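You operate a simulated robot arm through the tools that you are given. There is no shell and no other tool. Be economical: measure what you need, move in short steps, check, and stop when the job is done.

Carry out the task below with a simulated robot arm. There is one attempt and no reset: what you move stays moved.

JOB
With the guide on hand, move the sliding weight till the pull reads 24 to 26 N.
Fine: loosen the weight's lock knob for it; then tighten it and put the guide back on auto.
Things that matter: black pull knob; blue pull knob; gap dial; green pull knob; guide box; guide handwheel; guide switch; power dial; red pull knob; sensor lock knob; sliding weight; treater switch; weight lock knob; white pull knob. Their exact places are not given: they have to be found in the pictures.

The check looks at the end state, three seconds after you hand in, the way a careful person would. Anything else that was tipped, shoved, dropped, spilled or broken makes it a failure.

ROBOT AND FRAMES
A 6-joint arm with a two-finger gripper on a trunk, on a base that drives. Base frame: it is fixed to the floor where the robot stands at the start and does not move with it; the origin is under the middle of the robot, x ahead of it, y to its left, z up. Units: m, rad, N and s.
It reaches about 1.023 m from its shoulder. Its first joint turns from -2.897 to 2.897 rad. Places, roughly: black pull knob [1.2, 0.8, 1.8]; blue pull knob [1, 0.7, 1.8]; gap dial [0.6, 0.4, 1.9]; green pull knob [0.9, 0.7, 1.8]; guide box [0.8, 0, 1.4]; guide handwheel [0.7, 0, 1.2]; guide switch [0.7, 0, 1.4]; power dial [0.6, 0.2, 1.6]; red pull knob [0.7, 0.6, 1.8]; sensor lock knob [0.8, -0.2, 1.5]; sliding weight [0.6, 0.4, 0.8]; treater switch [0.6, 0.3, 1.6]; weight lock knob [0.5, 0.3, 0.8]; white pull knob [1.1, 0.7, 1.8]; yellow pull knob [0.8, 0.6, 1.8]. Payload 2.45 kg.
Tool frame: the origin (TCP) lies between the finger pads and is the grasp point; the fingertips stand 0.026 m ahead of it; z points along the fingers, y is the line along which they close. The gripper opens to 0.096 m. The gripper's body begins 0.069 m behind the TCP.
Orientation is told as [roll, pitch, yaw] about the base's x, y, z axes, in that order, counted from this pose: with the fingers straight down and closing along the base's y, the tool's x points along the base's -x, its y along +y and its z along -z.

CONTROLS
- The arm moves only by the tool apply_moves. Its arguments are lists of equal length, an entry for each row: "hand": the finger opening in m, from 0 to 0.096; "slide": the shift along the base's x, y, z in units of 250 mm (1.0 is 250 mm), a list of three; "dr": the turn, a rotation vector about the base's x, y, z in units of 90 degrees (1.0 is 90 degrees), a list of three. In form: {"hand": [hand, ...], "slide": [[dx, dy, dz], ...], "dr": [[ax, ay, az], ...]}. A call has 1 to 10 rows; each row is the pose to reach, as a shift and turn from the pose commanded when the call began. A call with a number of a shift or a turn outside -1 to 1 is refused whole. Rows are played at 5 a second. More than 0.05 m and 0.15 rad between two rows, or a gripper value outside its range, and nothing of the call is played. A pose out of reach is approached as far as the arm can. The call stops where the force on the tool passes 50 N (or 10 N more than at its start, if that is more) or the arm is blocked; 0.2 s more then pass. Each finger halts on what it meets, pressing with about 23 N; the grip force reading is that of the motor and also rises with nothing between the fingers. The clock runs only during rows and for 0.2 s after the last one: add rows that repeat a pose to give the fingers time. The reply holds the time, the measured pose of the TCP, the force on the tool along the base axes, the opening and the grip force, in the units named above and with some noise, with the torque about the TCP (base axes, N m) and any sound that the robot's microphone picked up.
- Cameras (640 x 400 px; columns grow to the right, rows downward): "scene" is now at [0.0208, 0.1467, 1.1958]; the picture's right is [-0.13, -0.99, 0.00], its down [0.22, -0.03, -0.98] and it looks along [0.97, -0.13, 0.22] (base axes); focal length 230 px, centre (320, 200). "wrist" rides on the gripper at [0.082, 0.003, -0.098] in the tool frame; the picture's right is [-0.04, 1.00, 0.00], its down [-0.73, -0.03, -0.68] and it looks along [-0.68, -0.03, 0.73] (tool axes); focal length 256 px, centre (320, 200).
- capture(camera): a new picture of that camera. The clock stands still meanwhile.
- slide_trunk(by): slides the trunk up (or, below 0, down) by that many m; the arm and the scene camera ride with it, the base frame stays. It gives what a move gives, with no picture.
- base_move(legs): drives the robot by 1 to 6 legs, each [ahead, turn to the left] in m and rad, along the robot's own axes; the way and the turn of a leg run together, so that a leg with both is an arc; at most 1.5 m and 3.142 rad a leg. The arm and the cameras ride along, it lands a little off, and it stops where it bumps. It gives what a move gives.
- pan_tilt(pan, tilt): turns the head with the scene camera to pan (to the left, within 2.705 rad either way) and tilt (down, from -0.506 to 1.204), counted from straight ahead of the robot. It gives what a move gives.
- probe_pixels(camera, pixels): for up to 12 pixels [column, row] of the newest picture of that camera ("zoom" is the newest enlarged one), the place [x, y, z] in the base frame of the surface seen there, good to about 0.003 m. The clock stands still meanwhile.
- enlarge(camera, box): a new picture of the part [left, top, right, bottom] of that camera's present view, enlarged. The clock stands still meanwhile.
- job_done(): hands the job in; it is judged then, once.

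Go step by step. Measure first, check grasps and placings, and put right what went wrong. The budget is 80 turns and 48 pictures, counting those below and the enlarged ones. Unless the task says otherwise, let go and move clear before handing in, and close with one line.

The tools are called after "Call:" as name(argument=value, ...) on one line, values as JSON. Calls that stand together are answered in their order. apply_moves: Moves the arm, as the interface text tells. Its arguments: {"type":"object","properties":{"hand":{"type":"array"},"slide":{"type":"array"},"dr":{"type":"array"}},"required":["hand","slide","dr"]} The other tools are called the same way: slide_trunk (by) slides the trunk up or down; base_move (legs) drives the base; pan_tilt (pan, tilt) turns the head that bears the scene camera; capture (camera) takes a picture; probe_pixels (camera, pixels) gives the place of the surface under pixels of a picture; enlarge (camera, box) takes an enlarged picture of a part of a camera's view; job_done () hands the job in.

At the start:

```text
time: 0.0
tcp_pos: [0.4379, 0.1663, 1.0004]
ee_rot: [-0.001, 0.002, 0.0]
force: [-0.6, 0.2, 0.5]
moment: [-0.05, 0.01, 0.0]
grip_width: 0.0957
finger_force: 0.1
trunk travel left (down, up): [-0.15, 0.0]
robot x, y, heading: [0.0005, 0.0006, -0.002]
head pan, tilt: [-0.133, -0.222]
```

scene: 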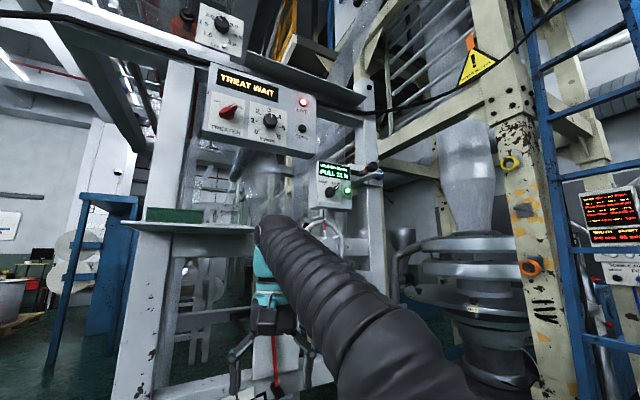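
wrist: 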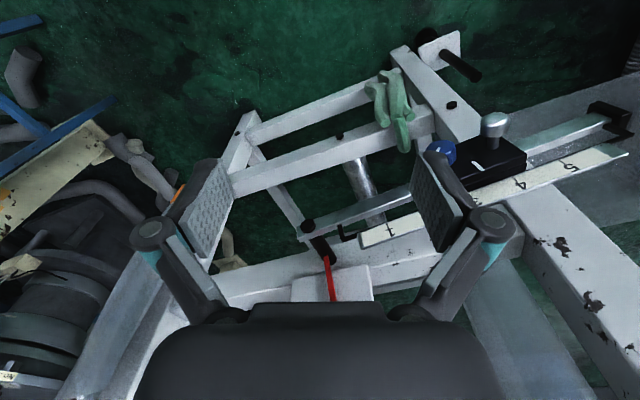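

The scene picture shows the guide box near (335,185) with the pull display, and the wrist picture shows the black sliding weight near (485,155) with a blue lock knob at (440,152). I'll take close-ups of both.

Call:
enlarge(camera="scene", box=[290, 150, 400, 220])

Call:
enlarge(camera="wrist", box=[340, 60, 640, 260])

Call:
probe_pixels(camera="wrist", pixels=[[440, 152], [493, 118], [475, 168], [520, 150], [450, 190], [390, 235], [615, 155], [490, 160], [310, 225], [600, 125], [505, 187], [400, 95]])

```text
5.71 times, centred on (345, 185) of scene
```

zoom: 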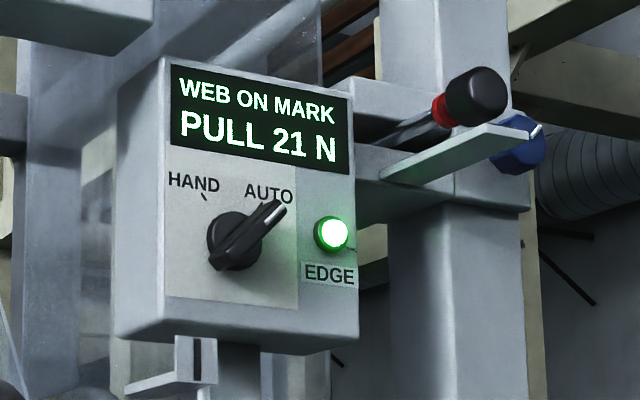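

```text
2.00 times, centred on (490, 160) of wrist
```

zoom: 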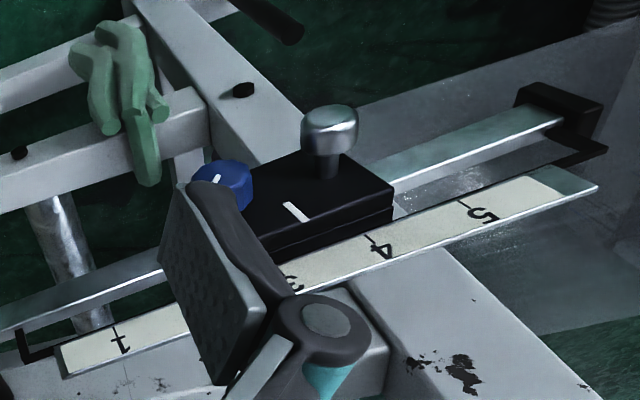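

```text
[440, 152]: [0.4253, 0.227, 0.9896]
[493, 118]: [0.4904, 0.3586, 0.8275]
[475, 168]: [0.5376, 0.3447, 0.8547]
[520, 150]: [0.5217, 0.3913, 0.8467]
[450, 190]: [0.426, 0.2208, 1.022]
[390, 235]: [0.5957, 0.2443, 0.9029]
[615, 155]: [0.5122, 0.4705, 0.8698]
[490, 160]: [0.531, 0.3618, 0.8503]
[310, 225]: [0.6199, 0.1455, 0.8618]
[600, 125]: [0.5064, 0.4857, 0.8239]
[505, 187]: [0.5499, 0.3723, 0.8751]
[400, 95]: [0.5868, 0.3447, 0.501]
```

The display reads PULL 21 N with the switch on AUTO. I'll measure the switch and the panel's facing.

Call:
enlarge(camera="scene", box=[310, 170, 360, 205])

```text
11.43 times, centred on (335, 188) of scene
```

zoom: 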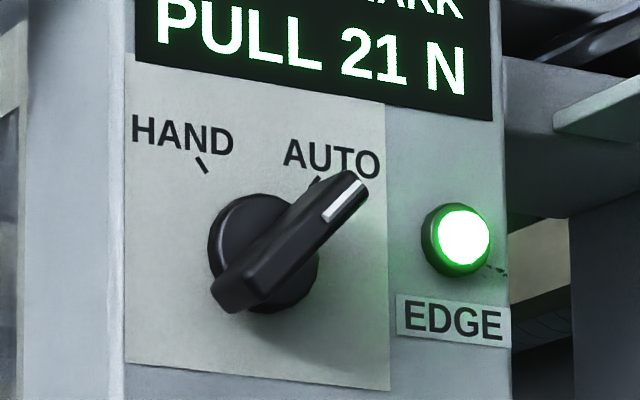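

Call:
probe_pixels(camera="zoom", pixels=[[150, 90], [370, 120], [150, 340], [370, 370], [345, 200], [235, 290], [290, 240], [225, 230], [200, 165], [316, 182], [280, 305], [60, 100]])

Call:
pan_tilt(pan=0.3, tilt=0.5)

Call:
capture(camera="scene")

```text
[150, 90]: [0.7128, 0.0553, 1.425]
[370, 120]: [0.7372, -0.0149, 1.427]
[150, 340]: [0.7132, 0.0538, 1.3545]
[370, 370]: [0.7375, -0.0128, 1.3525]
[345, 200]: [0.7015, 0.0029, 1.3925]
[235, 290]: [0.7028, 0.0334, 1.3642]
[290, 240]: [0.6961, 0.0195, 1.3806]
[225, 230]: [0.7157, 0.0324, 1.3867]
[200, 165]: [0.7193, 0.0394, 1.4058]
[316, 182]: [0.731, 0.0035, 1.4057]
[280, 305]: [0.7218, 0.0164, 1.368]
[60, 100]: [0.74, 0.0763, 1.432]
```

```text
time: 1.1
tcp_pos: [0.4373, 0.1679, 0.9992]
ee_rot: [0.0, -0.001, -0.001]
force: [0.8, -0.3, -0.8]
moment: [0.03, 0.01, -0.03]
grip_width: 0.0957
finger_force: 0.0
trunk travel left (down, up): [-0.15, 0.0]
robot x, y, heading: [-0.0005, 0.0005, 0.001]
head pan, tilt: [0.3, 0.499]
```

```text
42 pictures are left
```

scene: 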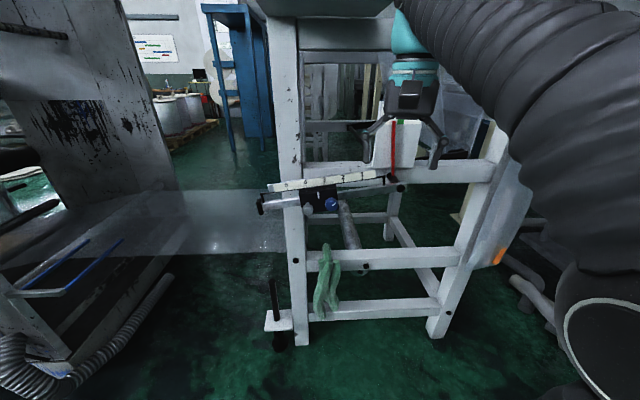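

The guide panel is vertical, its normal about (-0.945,-0.328,0), with the knob around (0.72,0.02,1.38). Now I'll look closely at the weight, near (325,200).

Call:
enlarge(camera="scene", box=[250, 160, 410, 260])

```text
4.00 times, centred on (330, 210) of scene
```

zoom: 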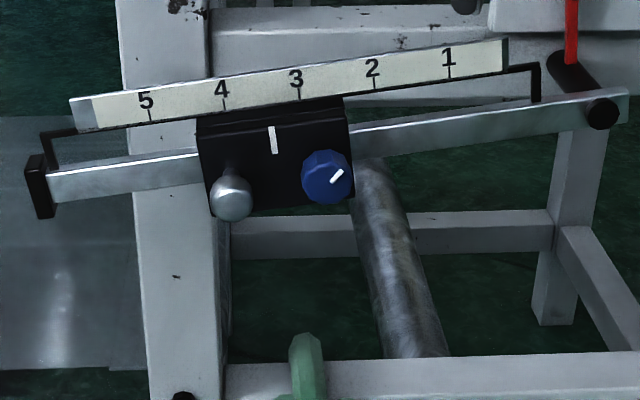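

Call:
probe_pixels(camera="zoom", pixels=[[225, 150], [330, 135], [240, 190], [330, 175], [220, 207], [233, 200], [318, 185], [273, 140], [450, 75], [148, 115], [80, 183], [450, 125]])

Call:
enlarge(camera="scene", box=[290, 180, 350, 218])

```text
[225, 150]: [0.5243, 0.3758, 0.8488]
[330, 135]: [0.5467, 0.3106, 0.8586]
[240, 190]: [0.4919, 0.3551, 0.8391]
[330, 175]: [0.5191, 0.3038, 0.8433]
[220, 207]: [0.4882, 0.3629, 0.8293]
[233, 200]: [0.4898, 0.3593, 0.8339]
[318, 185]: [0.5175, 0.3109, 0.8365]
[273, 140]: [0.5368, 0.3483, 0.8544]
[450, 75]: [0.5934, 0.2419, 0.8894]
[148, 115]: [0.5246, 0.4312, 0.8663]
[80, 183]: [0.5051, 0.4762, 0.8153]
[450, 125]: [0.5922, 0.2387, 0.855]
```

```text
10.53 times, centred on (320, 199) of scene
```

zoom: 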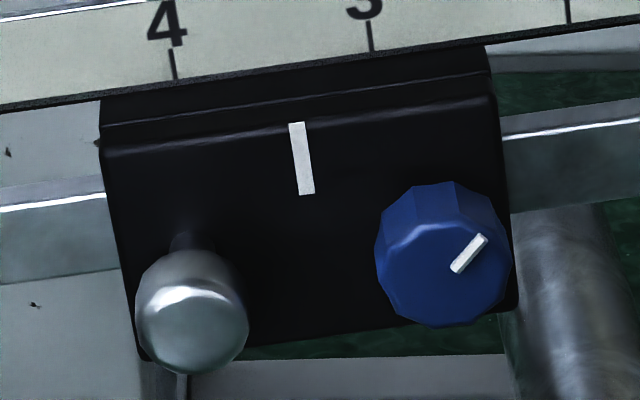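

The weight sits near 3.36 on the scale with marks 50 mm apart, and its blue lock knob is at about (0.5175,0.311,0.8365). First the guide goes to HAND, so I'll tip the tool forward and rise toward the guide box.

Call:
apply_moves(hand=[0.09, 0.08, 0.07, 0.06, 0.06, 0.06, 0.06, 0.06, 0.06, 0.06], slide=[[0, -0.06, 0.1], [0, -0.12, 0.2], [0, -0.18, 0.3], [0, -0.24, 0.4], [0, -0.3, 0.5], [0, -0.36, 0.6], [0, -0.42, 0.7], [0, -0.48, 0.8], [0, -0.54, 0.9], [0, -0.6, 1.0]], dr=[[0, -0.095, 0], [0, -0.19, 0], [0, -0.285, 0], [0, -0.38, 0], [0, -0.475, 0], [0, -0.57, 0], [0, -0.665, 0], [0, -0.76, 0], [0, -0.855, 0], [0, -0.95, 0]])

Call:
pan_tilt(pan=-0.133, tilt=-0.1)

Call:
capture(camera="scene")

```text
time: 3.3
tcp_pos: [0.4366, 0.0177, 1.2478]
ee_rot: [-0.005, -1.495, 0.004]
force: [0.4, 0.7, 0.1]
moment: [0.02, 0.02, -0.05]
grip_width: 0.0604
finger_force: 0.0
trunk travel left (down, up): [-0.15, 0.0]
robot x, y, heading: [0.0014, -0.0033, 0.0]
head pan, tilt: [0.3, 0.499]
```

```text
time: 4.3
tcp_pos: [0.4367, 0.0174, 1.2471]
ee_rot: [-0.001, -1.491, 0.001]
force: [0.1, 0.6, 0.1]
moment: [-0.01, 0.0, 0.01]
grip_width: 0.0595
finger_force: 0.1
trunk travel left (down, up): [-0.15, 0.0]
robot x, y, heading: [-0.0001, 0.0014, 0.001]
head pan, tilt: [-0.133, -0.099]
```

```text
39 pictures are left
```

scene: 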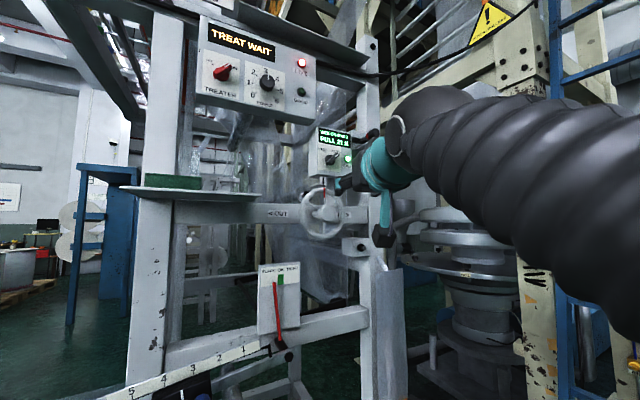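

The arm is clear with the tool pointing ahead. Next I'll yaw to face the panel, roll 45° to match the bar, and stop about 0.12 m short of the switch.

Call:
apply_moves(hand=[0.06, 0.06, 0.06, 0.06, 0.06, 0.06, 0.06, 0.06], slide=[[0.084, -0.0214, 0.0746], [0.168, -0.0429, 0.149], [0.252, -0.0643, 0.2237], [0.336, -0.0857, 0.2983], [0.42, -0.107, 0.373], [0.504, -0.1286, 0.4474], [0.588, -0.15, 0.522], [0.588, -0.15, 0.522]], dr=[[0.0718, 0.0052, 0.0259], [0.1436, 0.0103, 0.0519], [0.2154, 0.0155, 0.0778], [0.2871, 0.0206, 0.1038], [0.3589, 0.0258, 0.1297], [0.4307, 0.0309, 0.1557], [0.5025, 0.0361, 0.1816], [0.5025, 0.0361, 0.1816]])

Call:
capture(camera="wrist")

Call:
enlarge(camera="scene", box=[260, 100, 440, 212])

```text
time: 6.1
tcp_pos: [0.5737, -0.024, 1.3536]
ee_rot: [1.576, -0.787, -1.238]
force: [-0.9, 1.0, 0.9]
moment: [-0.02, 0.04, -0.07]
grip_width: 0.0599
finger_force: 0.0
out of reach, approached as far as the arm can: row 6, 7, 8
trunk travel left (down, up): [-0.15, 0.0]
robot x, y, heading: [-0.0009, 0.0007, -0.007]
head pan, tilt: [-0.133, -0.099]
```

```text
38 pictures are left
```

wrist: 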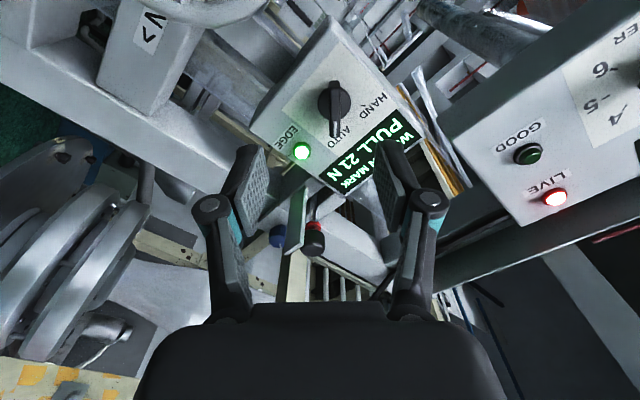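

```text
3.56 times, centred on (350, 156) of scene
```

zoom: 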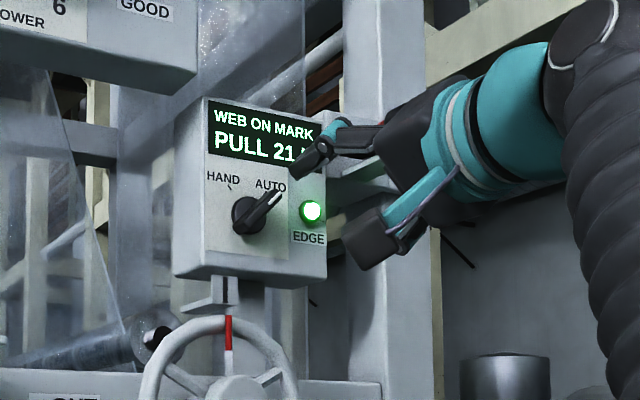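

The fingers line up with the bar (vertical at (335,115) in the wrist view), but it's out of reach. I'll pull the arm back and drive 0.15 m ahead.

Call:
apply_moves(hand=[0.06, 0.06, 0.06, 0.06, 0.06], slide=[[-0.12, 0, 0], [-0.24, 0, 0], [-0.36, 0, 0], [-0.48, 0, 0], [-0.6, 0, 0]], dr=[[0, 0, 0], [0, 0, 0], [0, 0, 0], [0, 0, 0], [0, 0, 0]])

Call:
base_move(legs=[[0.15, 0]])

Call:
capture(camera="wrist")

```text
time: 7.3
tcp_pos: [0.4267, -0.0239, 1.3535]
ee_rot: [1.571, -0.784, -1.238]
force: [0.7, 0.1, -0.6]
moment: [0.0, -0.04, 0.05]
grip_width: 0.0601
finger_force: 0.0
trunk travel left (down, up): [-0.15, 0.0]
robot x, y, heading: [-0.0009, 0.0002, 0.006]
head pan, tilt: [-0.133, -0.099]
```

```text
time: 8.7
tcp_pos: [0.5757, -0.0231, 1.3531]
ee_rot: [1.57, -0.787, -1.236]
force: [-0.4, -0.4, -0.2]
moment: [-0.02, -0.01, -0.02]
grip_width: 0.06
finger_force: 0.1
trunk travel left (down, up): [-0.15, 0.0]
robot x, y, heading: [0.1516, -0.0001, 0.003]
head pan, tilt: [-0.133, -0.099]
```

```text
36 pictures are left
```

wrist: 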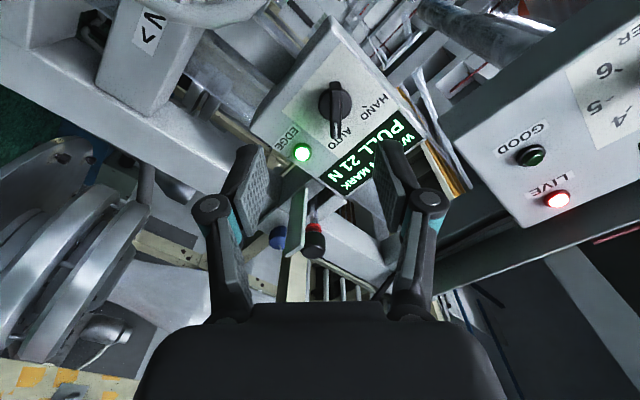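

Call:
enlarge(camera="wrist", box=[295, 75, 375, 125])

Call:
enlarge(camera="wrist", box=[287, 70, 383, 150])

```text
8.00 times, centred on (335, 100) of wrist
```

zoom: 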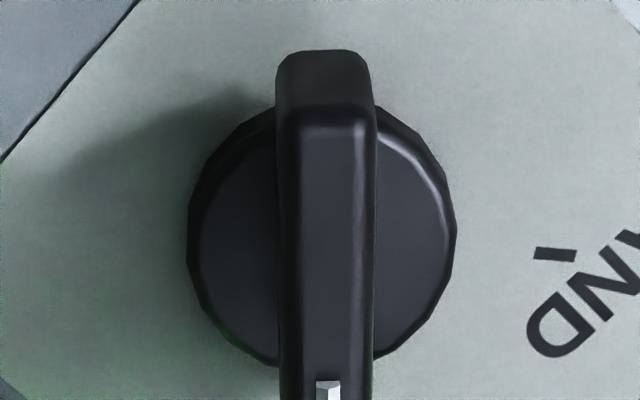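

```text
5.00 times, centred on (335, 110) of wrist
```

zoom: 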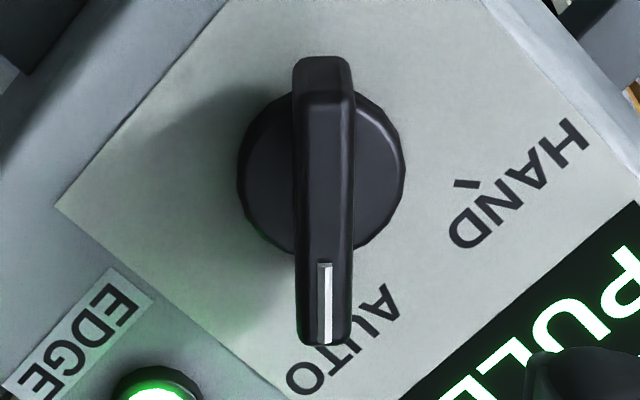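

Call:
probe_pixels(camera="zoom", pixels=[[325, 105], [325, 325], [327, 220], [322, 80], [250, 170], [395, 170], [270, 205], [467, 185], [310, 330], [345, 330], [430, 60], [200, 330]])

```text
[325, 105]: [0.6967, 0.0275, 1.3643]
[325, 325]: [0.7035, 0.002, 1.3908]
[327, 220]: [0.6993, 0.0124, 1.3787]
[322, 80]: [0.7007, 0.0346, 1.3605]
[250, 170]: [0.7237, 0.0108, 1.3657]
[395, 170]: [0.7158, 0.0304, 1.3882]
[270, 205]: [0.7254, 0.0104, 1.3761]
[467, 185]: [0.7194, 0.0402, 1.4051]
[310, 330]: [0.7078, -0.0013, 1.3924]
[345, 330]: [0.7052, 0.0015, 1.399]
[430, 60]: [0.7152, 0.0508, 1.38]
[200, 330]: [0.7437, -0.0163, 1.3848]
```

The bar front is centred at (0.700,0.0146,1.3775) and lies at 45°, matching the tool. I'll line up on its axis, then advance so the fingertips overlap the bar by about 13 mm, still open.

Call:
apply_moves(hand=[0.04, 0.04, 0.04, 0.04, 0.04, 0.04, 0.04], slide=[[0.11, 0.027, 0.049], [0.221, 0.055, 0.0976], [0.221, 0.055, 0.0976], [0.296, 0.081, 0.0976], [0.372, 0.107, 0.0976], [0.448, 0.1336, 0.0976], [0.448, 0.1336, 0.0976]], dr=[[0, 0, 0], [0, 0, 0], [0, 0, 0], [0, 0, 0], [0, 0, 0], [0, 0, 0], [0, 0, 0]])

Call:
capture(camera="wrist")

```text
time: 10.2
tcp_pos: [0.6843, 0.0087, 1.3684]
ee_rot: [1.571, -0.783, -1.236]
force: [-0.6, 0.5, 0.9]
moment: [0.0, 0.01, 0.0]
grip_width: 0.0398
finger_force: 0.1
out of reach, approached as far as the arm can: row 6, 7
trunk travel left (down, up): [-0.15, 0.0]
robot x, y, heading: [0.1494, -0.0002, 0.006]
head pan, tilt: [-0.133, -0.099]
```

```text
33 pictures are left
```

wrist: 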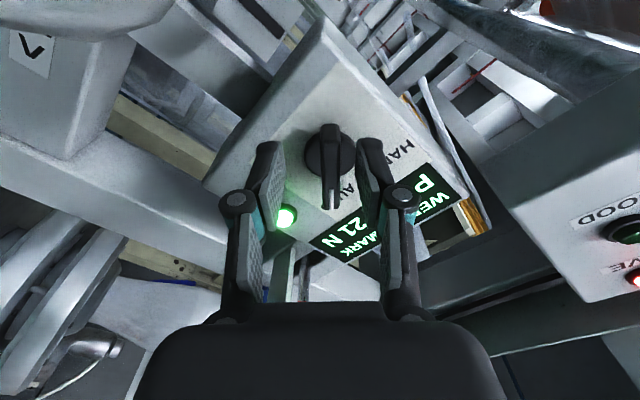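

It's at the reach limit again (9 mm low). I'll back out 0.1 m and drive ahead 0.1 m for margin.

Call:
apply_moves(hand=[0.04, 0.04, 0.04, 0.04], slide=[[-0.1, -0.034, 0], [-0.2, -0.069, 0], [-0.3, -0.104, 0.0], [-0.4, -0.139, 0.0]], dr=[[0, 0, 0], [0, 0, 0], [0, 0, 0], [0, 0, 0]])

Call:
base_move(legs=[[0.08, 0]])

```text
time: 11.2
tcp_pos: [0.5835, -0.026, 1.3669]
ee_rot: [1.571, -0.784, -1.236]
force: [0.6, 0.6, -0.2]
moment: [0.0, -0.01, 0.01]
grip_width: 0.04
finger_force: 0.0
trunk travel left (down, up): [-0.15, 0.0]
robot x, y, heading: [0.1481, -0.0016, 0.005]
head pan, tilt: [-0.133, -0.099]
```

```text
time: 12.3
tcp_pos: [0.6622, -0.0266, 1.3678]
ee_rot: [1.571, -0.785, -1.237]
force: [0.4, 0.1, -0.5]
moment: [-0.01, -0.02, 0.01]
grip_width: 0.04
finger_force: 0.2
trunk travel left (down, up): [-0.15, 0.0]
robot x, y, heading: [0.2287, 0.0036, 0.001]
head pan, tilt: [-0.133, -0.099]
```

Call:
apply_moves(hand=[0.04, 0.04, 0.04, 0.04, 0.04], slide=[[-0.048, 0.095, 0.041], [-0.048, 0.095, 0.041], [0.03, 0.121, 0.041], [0.103, 0.148, 0.041], [0.103, 0.148, 0.041]], dr=[[0, 0, 0], [0, 0, 0], [0, 0, 0], [0, 0, 0], [0, 0, 0]])

Call:
capture(camera="wrist")

```text
time: 13.5
tcp_pos: [0.6876, 0.0106, 1.376]
ee_rot: [1.571, -0.787, -1.237]
force: [0.6, -0.1, 0.4]
moment: [0.0, -0.02, -0.03]
grip_width: 0.04
finger_force: 0.1
trunk travel left (down, up): [-0.15, 0.0]
robot x, y, heading: [0.2303, -0.0007, 0.003]
head pan, tilt: [-0.133, -0.099]
```

```text
32 pictures are left
```

wrist: 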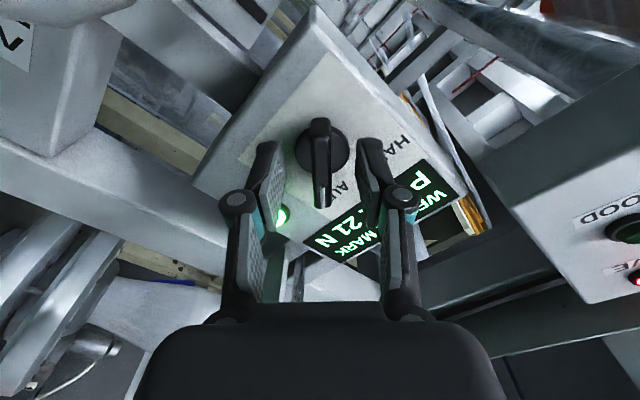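

The bar sits between the pads at (320,160). I'll close and start turning counter-clockwise toward HAND.

Call:
apply_moves(hand=[0.02, 0.005, 0.005, 0.005, 0.005, 0.005, 0.005, 0.005, 0.005], slide=[[0, 0, 0], [0, 0, 0], [0, 0, 0], [0, 0, 0], [0, 0, 0], [0, 0, 0], [0, 0, 0], [0, 0, 0], [0, 0, 0]], dr=[[0, 0, 0], [0, 0, 0], [0, 0, 0], [0, 0, 0], [-0.0842, -0.0292, 0], [-0.1684, -0.0584, 0], [-0.2526, -0.0876, 0], [-0.3368, -0.1168, 0], [-0.421, -0.146, 0]])

```text
time: 15.5
tcp_pos: [0.6892, 0.0092, 1.377]
ee_rot: [1.535, -1.487, -1.201]
force: [-18.1, -7.0, -30.5]
moment: [-0.27, 0.72, -0.04]
grip_width: 0.0111
finger_force: 38.0
trunk travel left (down, up): [-0.15, 0.0]
robot x, y, heading: [0.2319, -0.0014, -0.001]
head pan, tilt: [-0.133, -0.099]
```

The grip holds at 11 mm and the turn is halfway, with some side load (-30 N in z). I'll ease position slightly in the load direction while finishing the turn.

Call:
apply_moves(hand=[0.005, 0.005, 0.005, 0.005, 0.005, 0.005, 0.005], slide=[[-0.004, 0, -0.008], [-0.004, 0, -0.008], [-0.004, 0, -0.008], [-0.004, 0, -0.008], [-0.004, 0, -0.008], [-0.004, 0, -0.008], [-0.004, 0, -0.008]], dr=[[0, 0, 0], [-0.0842, -0.0292, 0], [-0.1684, -0.0584, 0], [-0.2526, -0.0876, 0], [-0.3368, -0.1168, 0], [-0.421, -0.146, 0], [-0.421, -0.146, 0]])

Call:
enlarge(camera="scene", box=[240, 80, 440, 205])

```text
time: 17.1
tcp_pos: [0.6907, 0.0078, 1.3776]
ee_rot: [-1.58, -0.957, 1.91]
force: [22.6, -12.5, 36.7]
moment: [0.24, -0.51, -0.48]
grip_width: 0.0109
finger_force: 38.1
trunk travel left (down, up): [-0.15, 0.0]
robot x, y, heading: [0.2299, 0.0012, -0.002]
head pan, tilt: [-0.133, -0.099]
```

```text
3.20 times, centred on (340, 142) of scene
```

zoom: 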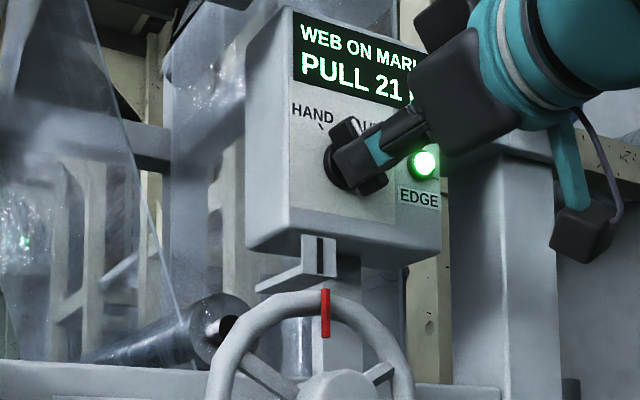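

The bar now points up-left toward HAND. I'll open up, back off and look.

Call:
apply_moves(hand=[0.02, 0.04, 0.04, 0.04, 0.04, 0.04], slide=[[0, 0, 0.004], [0, 0, 0.004], [0, 0, 0.004], [-0.08, -0.028, 0.004], [-0.16, -0.056, 0.004], [-0.24, -0.084, 0.004]], dr=[[0, 0, 0], [0, 0, 0], [0, 0, 0], [0, 0, 0], [0, 0, 0], [0, 0, 0]])

Call:
capture(camera="wrist")

Call:
enlarge(camera="scene", box=[240, 80, 440, 205])

```text
time: 18.5
tcp_pos: [0.6278, -0.012, 1.3761]
ee_rot: [-1.569, -0.957, 1.902]
force: [1.2, 0.9, -0.1]
moment: [-0.03, -0.01, 0.04]
grip_width: 0.04
finger_force: 0.1
trunk travel left (down, up): [-0.15, 0.0]
robot x, y, heading: [0.2279, 0.0003, -0.001]
head pan, tilt: [-0.133, -0.099]
```

```text
30 pictures are left
```

wrist: 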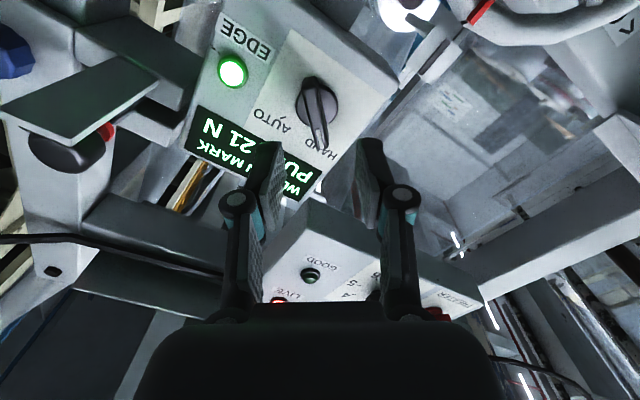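

```text
3.20 times, centred on (340, 142) of scene
```

zoom: 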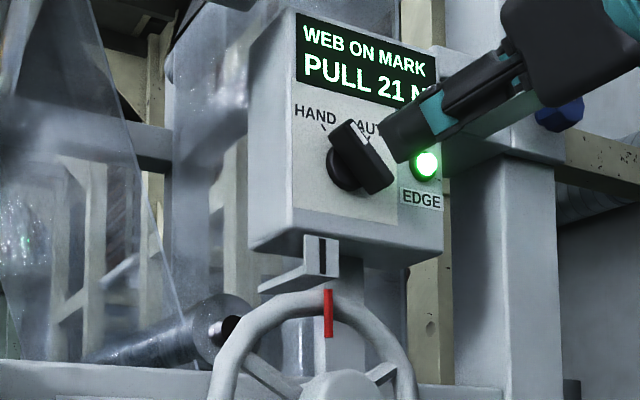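

Call:
enlarge(camera="wrist", box=[270, 60, 366, 120])

Call:
enlarge(camera="wrist", box=[254, 60, 382, 160])

Call:
probe_pixels(camera="wrist", pixels=[[311, 90], [325, 140], [318, 115]])

```text
6.67 times, centred on (318, 90) of wrist
```

zoom: 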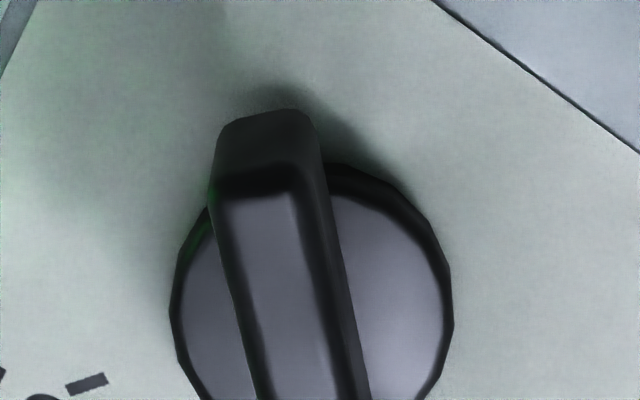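

```text
4.00 times, centred on (318, 110) of wrist
```

zoom: 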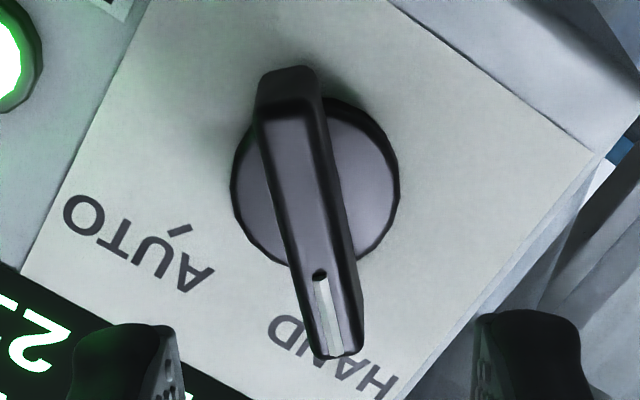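

```text
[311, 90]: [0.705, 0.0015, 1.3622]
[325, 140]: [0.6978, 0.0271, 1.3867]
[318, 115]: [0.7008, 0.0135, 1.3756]
```

The bar now sits about 45° left, so the switch is on HAND. I'll drive back 0.25 m, then lower toward the weight while rolling the tool back.

Call:
base_move(legs=[[-0.25, 0]])

Call:
apply_moves(hand=[0.05, 0.05, 0.05, 0.05, 0.05, 0.05, 0.05, 0.05, 0.05, 0.05], slide=[[0, 0.08, -0.1], [0, 0.16, -0.2], [0, 0.24, -0.3], [0, 0.32, -0.4], [0, 0.4, -0.5], [0, 0.48, -0.6], [0, 0.56, -0.7], [0, 0.64, -0.8], [0, 0.72, -0.9], [0, 0.8, -1.0]], dr=[[0.0842, 0.0292, 0], [0.1684, 0.0584, 0], [0.2526, 0.0876, 0], [0.3368, 0.1168, 0], [0.421, 0.146, 0], [0.505, 0.175, 0], [0.5894, 0.2044, 0], [0.6736, 0.2336, 0], [0.7578, 0.2628, 0], [0.842, 0.292, 0]])

Call:
apply_moves(hand=[0.05, 0.05, 0.05, 0.05, 0.05, 0.05, 0.05, 0.05], slide=[[0, 0.04, -0.125], [0, 0.08, -0.25], [0, 0.12, -0.375], [0, 0.16, -0.5], [0, 0.2, -0.625], [0, 0.24, -0.75], [0, 0.28, -0.875], [0, 0.3, -1.0]], dr=[[0, 0, 0], [0, 0, 0], [0, 0, 0], [0, 0, 0], [0, 0, 0], [0, 0, 0], [0, 0, 0], [0, 0, 0]])

Call:
capture(camera="wrist")

```text
time: 20.3
tcp_pos: [0.3795, -0.011, 1.376]
ee_rot: [-1.57, -0.956, 1.909]
force: [-0.2, 1.0, 0.5]
moment: [0.04, -0.02, -0.02]
grip_width: 0.0403
finger_force: 0.1
trunk travel left (down, up): [-0.15, 0.0]
robot x, y, heading: [-0.0215, -0.0017, 0.008]
head pan, tilt: [-0.133, -0.099]
```

```text
time: 22.5
tcp_pos: [0.3782, 0.1899, 1.1289]
ee_rot: [1.578, -0.786, -1.242]
force: [-0.1, 1.4, -0.3]
moment: [0.01, -0.01, 0.0]
grip_width: 0.05
finger_force: 0.0
trunk travel left (down, up): [-0.15, 0.0]
robot x, y, heading: [-0.0206, 0.0024, 0.011]
head pan, tilt: [-0.133, -0.099]
```

```text
time: 24.3
tcp_pos: [0.3761, 0.266, 0.8837]
ee_rot: [1.573, -0.785, -1.24]
force: [-0.8, -0.2, 0.0]
moment: [-0.04, 0.0, 0.02]
grip_width: 0.0498
finger_force: 0.1
out of reach, approached as far as the arm can: row 8
trunk travel left (down, up): [-0.15, 0.0]
robot x, y, heading: [-0.0164, -0.002, -0.0]
head pan, tilt: [-0.133, -0.099]
```

```text
26 pictures are left
```

wrist: 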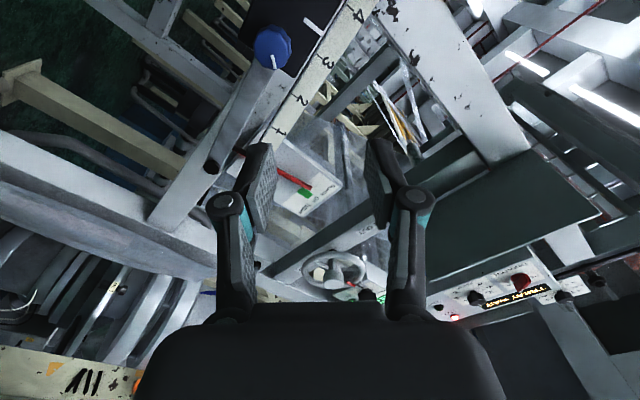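

The weight's blue knob is in view at (272,45), but the arm is folded near its limit. I'll lower the trunk 0.1 m and back up 0.1 m, then approach.

Call:
base_move(legs=[[-0.1, 0]])

Call:
slide_trunk(by=-0.1)

Call:
apply_moves(hand=[0.05, 0.05, 0.05, 0.05], slide=[[0.1, 0, 0.055], [0.2, 0, 0.11], [0.3, 0.0, 0.165], [0.4, 0.0, 0.22]], dr=[[0, 0, 0], [0, 0, 0], [0, 0, 0], [0, 0, 0]])

Call:
pan_tilt(pan=0.3, tilt=0.4)

Call:
capture(camera="scene")

Call:
capture(camera="wrist")

```text
time: 25.5
tcp_pos: [0.2751, 0.2635, 0.8824]
ee_rot: [1.573, -0.79, -1.239]
force: [0.0, 0.4, 1.2]
moment: [0.02, 0.03, -0.02]
grip_width: 0.05
finger_force: 0.0
trunk travel left (down, up): [-0.15, 0.0]
robot x, y, heading: [-0.1218, -0.0026, 0.009]
head pan, tilt: [-0.133, -0.099]
```

```text
time: 26.8
tcp_pos: [0.2742, 0.2633, 0.7829]
ee_rot: [1.574, -0.787, -1.239]
force: [-0.4, 0.5, 0.9]
moment: [-0.02, 0.01, 0.01]
grip_width: 0.0501
finger_force: 0.1
trunk travel left (down, up): [-0.05, 0.1]
robot x, y, heading: [-0.1241, -0.0002, 0.004]
head pan, tilt: [-0.133, -0.099]
```

```text
time: 27.8
tcp_pos: [0.3668, 0.2661, 0.8496]
ee_rot: [1.565, -0.79, -1.237]
force: [0.0, -0.5, 0.3]
moment: [0.02, 0.04, 0.01]
grip_width: 0.0499
finger_force: 0.1
out of reach, approached as far as the arm can: row 2, 3, 4
trunk travel left (down, up): [-0.05, 0.1]
robot x, y, heading: [-0.1234, -0.0016, 0.007]
head pan, tilt: [-0.133, -0.099]
```

```text
time: 28.7
tcp_pos: [0.3677, 0.2661, 0.8477]
ee_rot: [1.564, -0.791, -1.238]
force: [0.1, 0.5, 0.9]
moment: [0.01, 0.01, 0.05]
grip_width: 0.0498
finger_force: 0.1
trunk travel left (down, up): [-0.05, 0.1]
robot x, y, heading: [-0.1239, -0.0019, 0.006]
head pan, tilt: [0.3, 0.4]
```

```text
25 pictures are left
```

scene: 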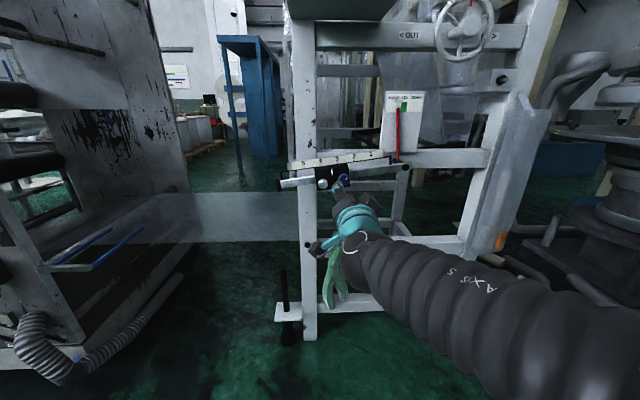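

```text
24 pictures are left
```

wrist: 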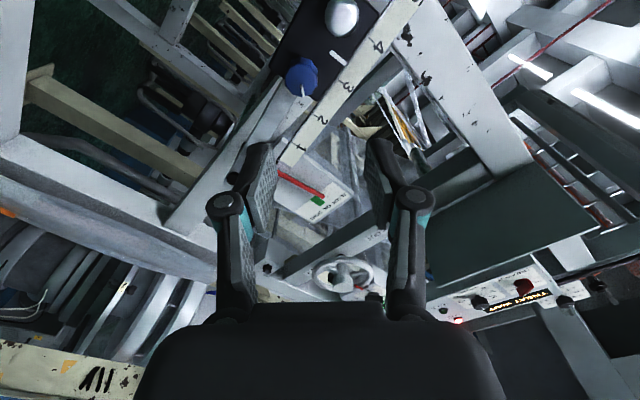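

The arm stops a few mm from target, seemingly from the arm being twisted to the left. I'll retract and turn the base 0.33 rad to face the weight squarely.

Call:
apply_moves(hand=[0.05, 0.05, 0.05, 0.05], slide=[[-0.1, 0, 0], [-0.2, 0, 0], [-0.3, 0, 0], [-0.4, 0, 0]], dr=[[0, 0, 0], [0, 0, 0], [0, 0, 0], [0, 0, 0]])

Call:
base_move(legs=[[0, 0.33]])

Call:
apply_moves(hand=[0.05, 0.05, 0.05, 0.05], slide=[[0.05, -0.1, 0], [0.1, -0.2, 0], [0.2, -0.3, 0], [0.3, -0.4, 0]], dr=[[0, 0, -0.053], [0, 0, -0.106], [0, 0, -0.159], [0, 0, -0.212]])

```text
time: 29.7
tcp_pos: [0.2686, 0.2686, 0.8475]
ee_rot: [1.572, -0.791, -1.237]
force: [-0.7, -0.1, 0.2]
moment: [0.01, 0.0, 0.02]
grip_width: 0.0501
finger_force: 0.0
trunk travel left (down, up): [-0.05, 0.1]
robot x, y, heading: [-0.1237, -0.0045, 0.008]
head pan, tilt: [0.3, 0.4]
```

```text
time: 31.2
tcp_pos: [0.1622, 0.3791, 0.8468]
ee_rot: [1.572, -0.789, -0.913]
force: [-0.2, -1.0, 0.0]
moment: [0.0, 0.0, -0.01]
grip_width: 0.0501
finger_force: 0.1
trunk travel left (down, up): [-0.05, 0.1]
robot x, y, heading: [-0.1222, -0.0049, 0.33]
head pan, tilt: [0.3, 0.4]
```

```text
time: 32.2
tcp_pos: [0.2355, 0.2757, 0.8451]
ee_rot: [1.574, -0.789, -1.246]
force: [-0.6, 0.3, 0.2]
moment: [-0.01, 0.01, 0.04]
grip_width: 0.0498
finger_force: 0.1
trunk travel left (down, up): [-0.05, 0.1]
robot x, y, heading: [-0.1223, -0.0013, 0.335]
head pan, tilt: [0.3, 0.4]
```

Call:
apply_moves(hand=[0.05, 0.05, 0.05, 0.05, 0.05, 0.05, 0.05], slide=[[0.118, 0.003, -0.003], [0.237, 0.006, -0.006], [0.355, 0.009, -0.009], [0.473, 0.012, -0.012], [0.591, 0.015, -0.015], [0.71, 0.018, -0.018], [0.828, 0.02, -0.02]], dr=[[0, 0, 0], [0, 0, 0], [0, 0, 0], [0, 0, 0], [0, 0, 0], [0, 0, 0], [0, 0, 0]])

Call:
capture(camera="wrist")

```text
time: 33.8
tcp_pos: [0.4306, 0.2994, 0.8677]
ee_rot: [1.547, -0.793, -1.239]
force: [-0.1, -0.5, 0.7]
moment: [-0.01, 0.04, -0.01]
grip_width: 0.0499
finger_force: 0.0
out of reach, approached as far as the arm can: row 5, 6, 7
trunk travel left (down, up): [-0.05, 0.1]
robot x, y, heading: [-0.1234, -0.0036, 0.334]
head pan, tilt: [0.3, 0.4]
```

```text
23 pictures are left
```

wrist: 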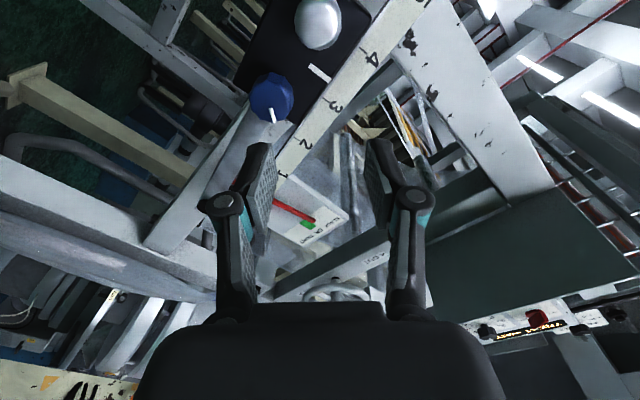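

It's still clipped at this roll, so a wrist joint is probably near its limit. I'll roll the tool back to neutral while moving to the stand-off pose.

Call:
apply_moves(hand=[0.05, 0.05, 0.05, 0.05, 0.05, 0.05, 0.05, 0.05], slide=[[-0.08, -0.03, 0], [-0.08, -0.03, 0], [-0.08, -0.03, 0], [-0.08, -0.03, 0], [-0.08, -0.03, -0.05], [-0.08, -0.03, -0.111], [-0.01, -0.074, -0.111], [0.048, -0.074, -0.111]], dr=[[-0.0788, -0.0273, 0], [-0.1575, -0.0547, 0], [-0.2363, -0.082, 0], [-0.315, -0.1093, 0], [-0.3938, -0.1367, 0], [-0.4725, -0.164, 0], [-0.4725, -0.164, 0], [-0.4725, -0.164, 0]])

Call:
capture(camera="wrist")

```text
time: 35.6
tcp_pos: [0.4433, 0.2797, 0.8423]
ee_rot: [-2.612, -1.564, 2.942]
force: [0.3, 0.8, -0.3]
moment: [0.01, 0.01, 0.0]
grip_width: 0.0501
finger_force: 0.1
trunk travel left (down, up): [-0.05, 0.1]
robot x, y, heading: [-0.1237, -0.0003, 0.334]
head pan, tilt: [0.3, 0.4]
```

```text
22 pictures are left
```

wrist: 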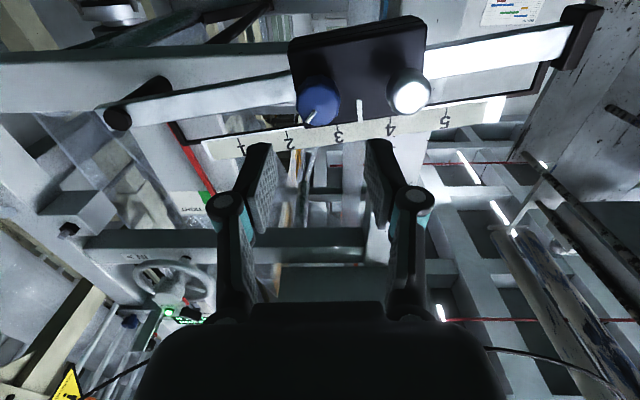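

Neutral roll reaches the pose. Now I'll measure the blue knob at (318,98) and chrome knob at (409,92) in the wrist view.

Call:
enlarge(camera="wrist", box=[270, 30, 446, 140])

Call:
probe_pixels(camera="wrist", pixels=[[318, 98], [310, 98], [328, 98], [318, 84], [318, 115], [409, 93], [400, 93], [355, 80], [360, 108], [415, 50], [300, 60], [240, 145]])

```text
3.64 times, centred on (358, 85) of wrist
```

zoom: 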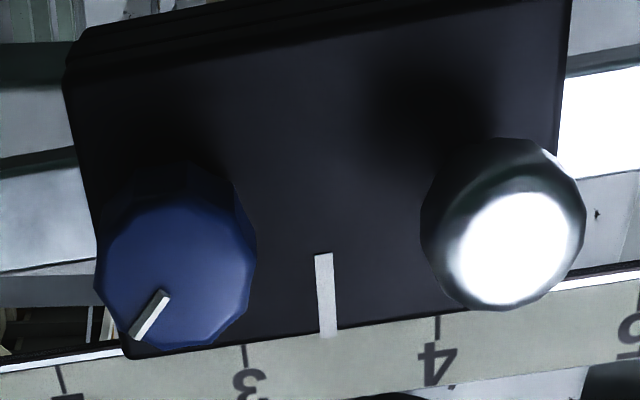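

```text
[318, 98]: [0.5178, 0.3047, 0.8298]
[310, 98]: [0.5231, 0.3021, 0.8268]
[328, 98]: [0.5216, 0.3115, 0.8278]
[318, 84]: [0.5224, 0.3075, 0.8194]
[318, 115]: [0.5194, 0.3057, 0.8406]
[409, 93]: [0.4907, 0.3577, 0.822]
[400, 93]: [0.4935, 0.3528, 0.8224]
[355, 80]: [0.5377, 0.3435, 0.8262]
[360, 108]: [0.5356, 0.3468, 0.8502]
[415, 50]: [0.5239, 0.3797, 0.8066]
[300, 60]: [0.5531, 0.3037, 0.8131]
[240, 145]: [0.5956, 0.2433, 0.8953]
```

The blue knob's centre is about (0.5185,0.3065,0.838), and the chrome knob leaves about 24 mm of gap. I'll advance with fingers at 46 mm, left and right of the blue knob.

Call:
apply_moves(hand=[0.046, 0.046, 0.046, 0.046, 0.046], slide=[[0.005, 0.008, -0.017], [0.093, 0.038, -0.017], [0.182, 0.067, -0.017], [0.271, 0.097, -0.017], [0.271, 0.097, -0.017]], dr=[[0, 0, 0], [0, 0, 0], [0, 0, 0], [0, 0, 0], [0, 0, 0]])

Call:
capture(camera="wrist")

Call:
enlarge(camera="scene", box=[220, 120, 380, 220])

```text
time: 36.8
tcp_pos: [0.5138, 0.3037, 0.8364]
ee_rot: [-2.659, -1.565, 2.987]
force: [-0.8, -0.9, -0.5]
moment: [-0.03, 0.03, 0.01]
grip_width: 0.0458
finger_force: 0.1
trunk travel left (down, up): [-0.05, 0.1]
robot x, y, heading: [-0.1242, 0.004, 0.335]
head pan, tilt: [0.3, 0.4]
```

```text
20 pictures are left
```

wrist: 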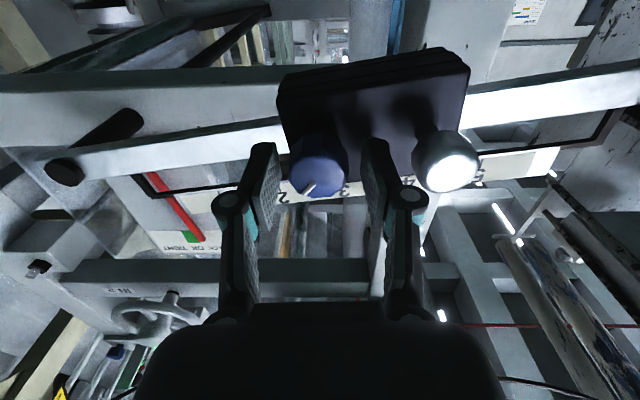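

```text
4.00 times, centred on (300, 170) of scene
```

zoom: 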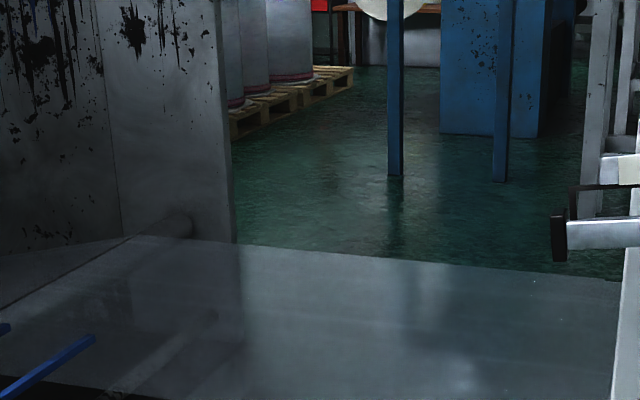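

The blue knob sits centred between the pads at (318,165). I'll close and turn counter-clockwise 0.84 rad to loosen.

Call:
apply_moves(hand=[0.03, 0.02, 0.02, 0.02, 0.02, 0.02, 0.02, 0.02, 0.02], slide=[[0, 0, 0], [0, 0, 0], [0, 0, 0], [0, 0, 0], [0, 0, 0], [0, 0, 0], [0, 0, 0], [0, 0, 0], [0, 0, 0]], dr=[[0, 0, 0], [0, 0, 0], [0, 0, 0], [-0.0842, -0.0292, 0], [-0.1684, -0.0584, 0], [-0.2526, -0.0876, 0], [-0.3368, -0.1168, 0], [-0.421, -0.146, 0], [-0.505, -0.175, 0]])

Call:
pan_tilt(pan=0.05, tilt=0.3)

Call:
capture(camera="wrist")

```text
time: 38.8
tcp_pos: [0.5132, 0.3055, 0.8345]
ee_rot: [-1.578, -0.727, 1.911]
force: [26.2, 10.4, -1.1]
moment: [0.12, -0.24, 0.35]
grip_width: 0.0312
finger_force: 45.6
trunk travel left (down, up): [-0.05, 0.1]
robot x, y, heading: [-0.1233, 0.0004, 0.334]
head pan, tilt: [0.3, 0.4]
```

```text
time: 39.5
tcp_pos: [0.5129, 0.3037, 0.8341]
ee_rot: [-1.578, -0.731, 1.911]
force: [27.0, 14.8, -1.5]
moment: [-0.03, 0.1, 0.16]
grip_width: 0.0315
finger_force: 44.7
trunk travel left (down, up): [-0.05, 0.1]
robot x, y, heading: [-0.1194, -0.0008, 0.336]
head pan, tilt: [0.051, 0.3]
```

```text
18 pictures are left
```

wrist: 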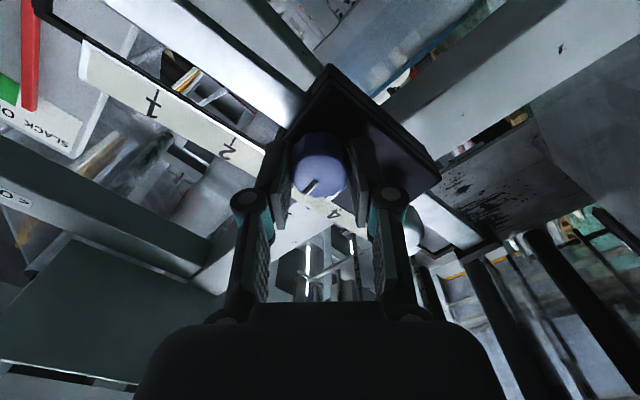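

The knob turned with the hand (its mark stays at (312,187) in the tool view). I'll keep turning another 0.7 rad, easing slightly forward.

Call:
apply_moves(hand=[0.02, 0.02, 0.02, 0.02, 0.02, 0.02], slide=[[0.006, 0.002, 0], [0.006, 0.002, 0], [0.006, 0.002, 0], [0.006, 0.002, 0], [0.006, 0.002, 0], [0.006, 0.002, 0]], dr=[[-0.0842, -0.0292, 0], [-0.1684, -0.0584, 0], [-0.2526, -0.0876, 0], [-0.3368, -0.1168, 0], [-0.421, -0.146, 0], [-0.421, -0.146, 0]])

Call:
capture(camera="wrist")

Call:
capture(camera="scene")

```text
time: 40.9
tcp_pos: [0.5127, 0.3049, 0.8367]
ee_rot: [-1.578, -0.026, 1.911]
force: [0.2, 2.5, -1.1]
moment: [0.01, -0.01, 0.2]
grip_width: 0.0313
finger_force: 45.5
trunk travel left (down, up): [-0.05, 0.1]
robot x, y, heading: [-0.1236, 0.0002, 0.338]
head pan, tilt: [0.051, 0.3]
```

```text
17 pictures are left
```

wrist: 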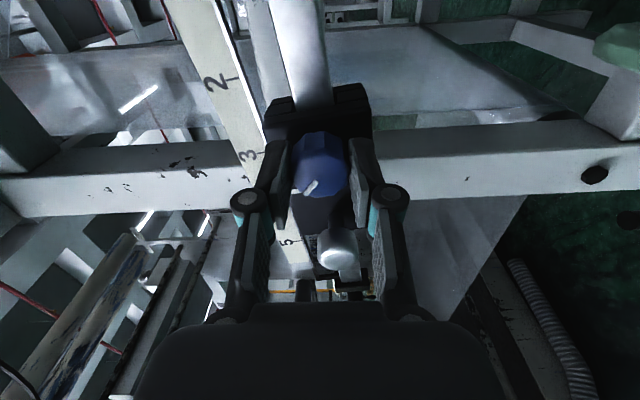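

```text
16 pictures are left
```

scene: 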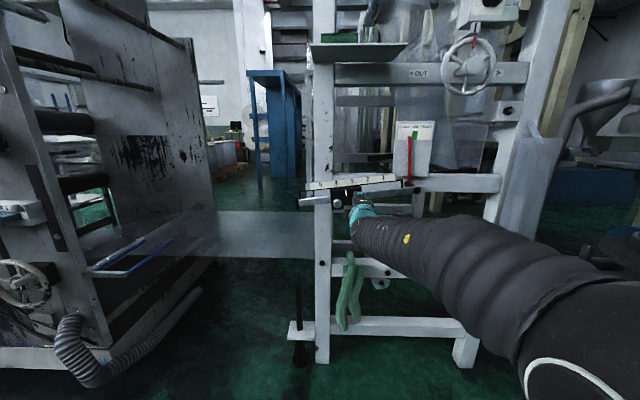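

After about 1.55 rad the loads dropped to near zero, which looks loose. Holding the knob, I'll try sliding the weight 30 mm outward along the beam.

Call:
apply_moves(hand=[0.02, 0.02, 0.02, 0.02, 0.02], slide=[[-0.0102, 0.0278, -0.0047], [-0.0204, 0.0556, -0.0093], [-0.0306, 0.0834, -0.014], [-0.0408, 0.1112, -0.0186], [-0.0408, 0.1112, -0.0186]], dr=[[0, 0, 0], [0, 0, 0], [0, 0, 0], [0, 0, 0], [0, 0, 0]])

Call:
pan_tilt(pan=-0.48, tilt=-0.2)

Call:
capture(camera="scene")

Call:
capture(camera="wrist")

```text
time: 42.1
tcp_pos: [0.5032, 0.3311, 0.8304]
ee_rot: [-1.575, -0.027, 1.912]
force: [5.0, 0.1, -2.4]
moment: [-0.06, 0.11, -0.51]
grip_width: 0.0311
finger_force: 45.3
trunk travel left (down, up): [-0.05, 0.1]
robot x, y, heading: [-0.1214, -0.0023, 0.331]
head pan, tilt: [0.051, 0.3]
```

```text
time: 43.1
tcp_pos: [0.5023, 0.3319, 0.8306]
ee_rot: [-1.574, -0.028, 1.911]
force: [6.2, 1.4, -3.3]
moment: [0.0, 0.04, -0.14]
grip_width: 0.0313
finger_force: 45.2
trunk travel left (down, up): [-0.05, 0.1]
robot x, y, heading: [-0.1217, -0.0052, 0.337]
head pan, tilt: [-0.48, -0.201]
```

```text
15 pictures are left
```

scene: 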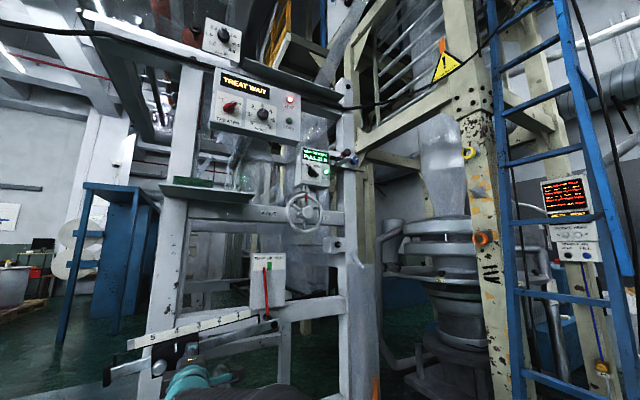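

```text
14 pictures are left
```

wrist: 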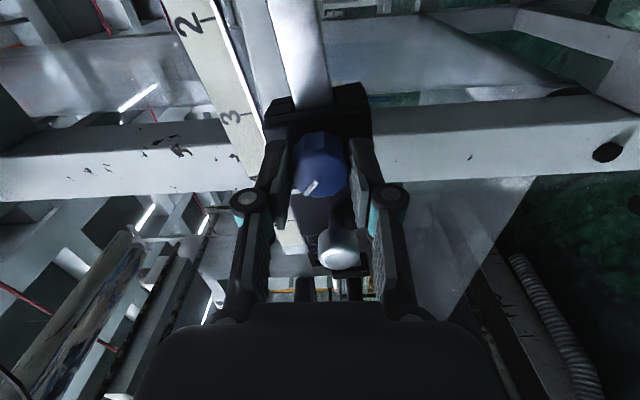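

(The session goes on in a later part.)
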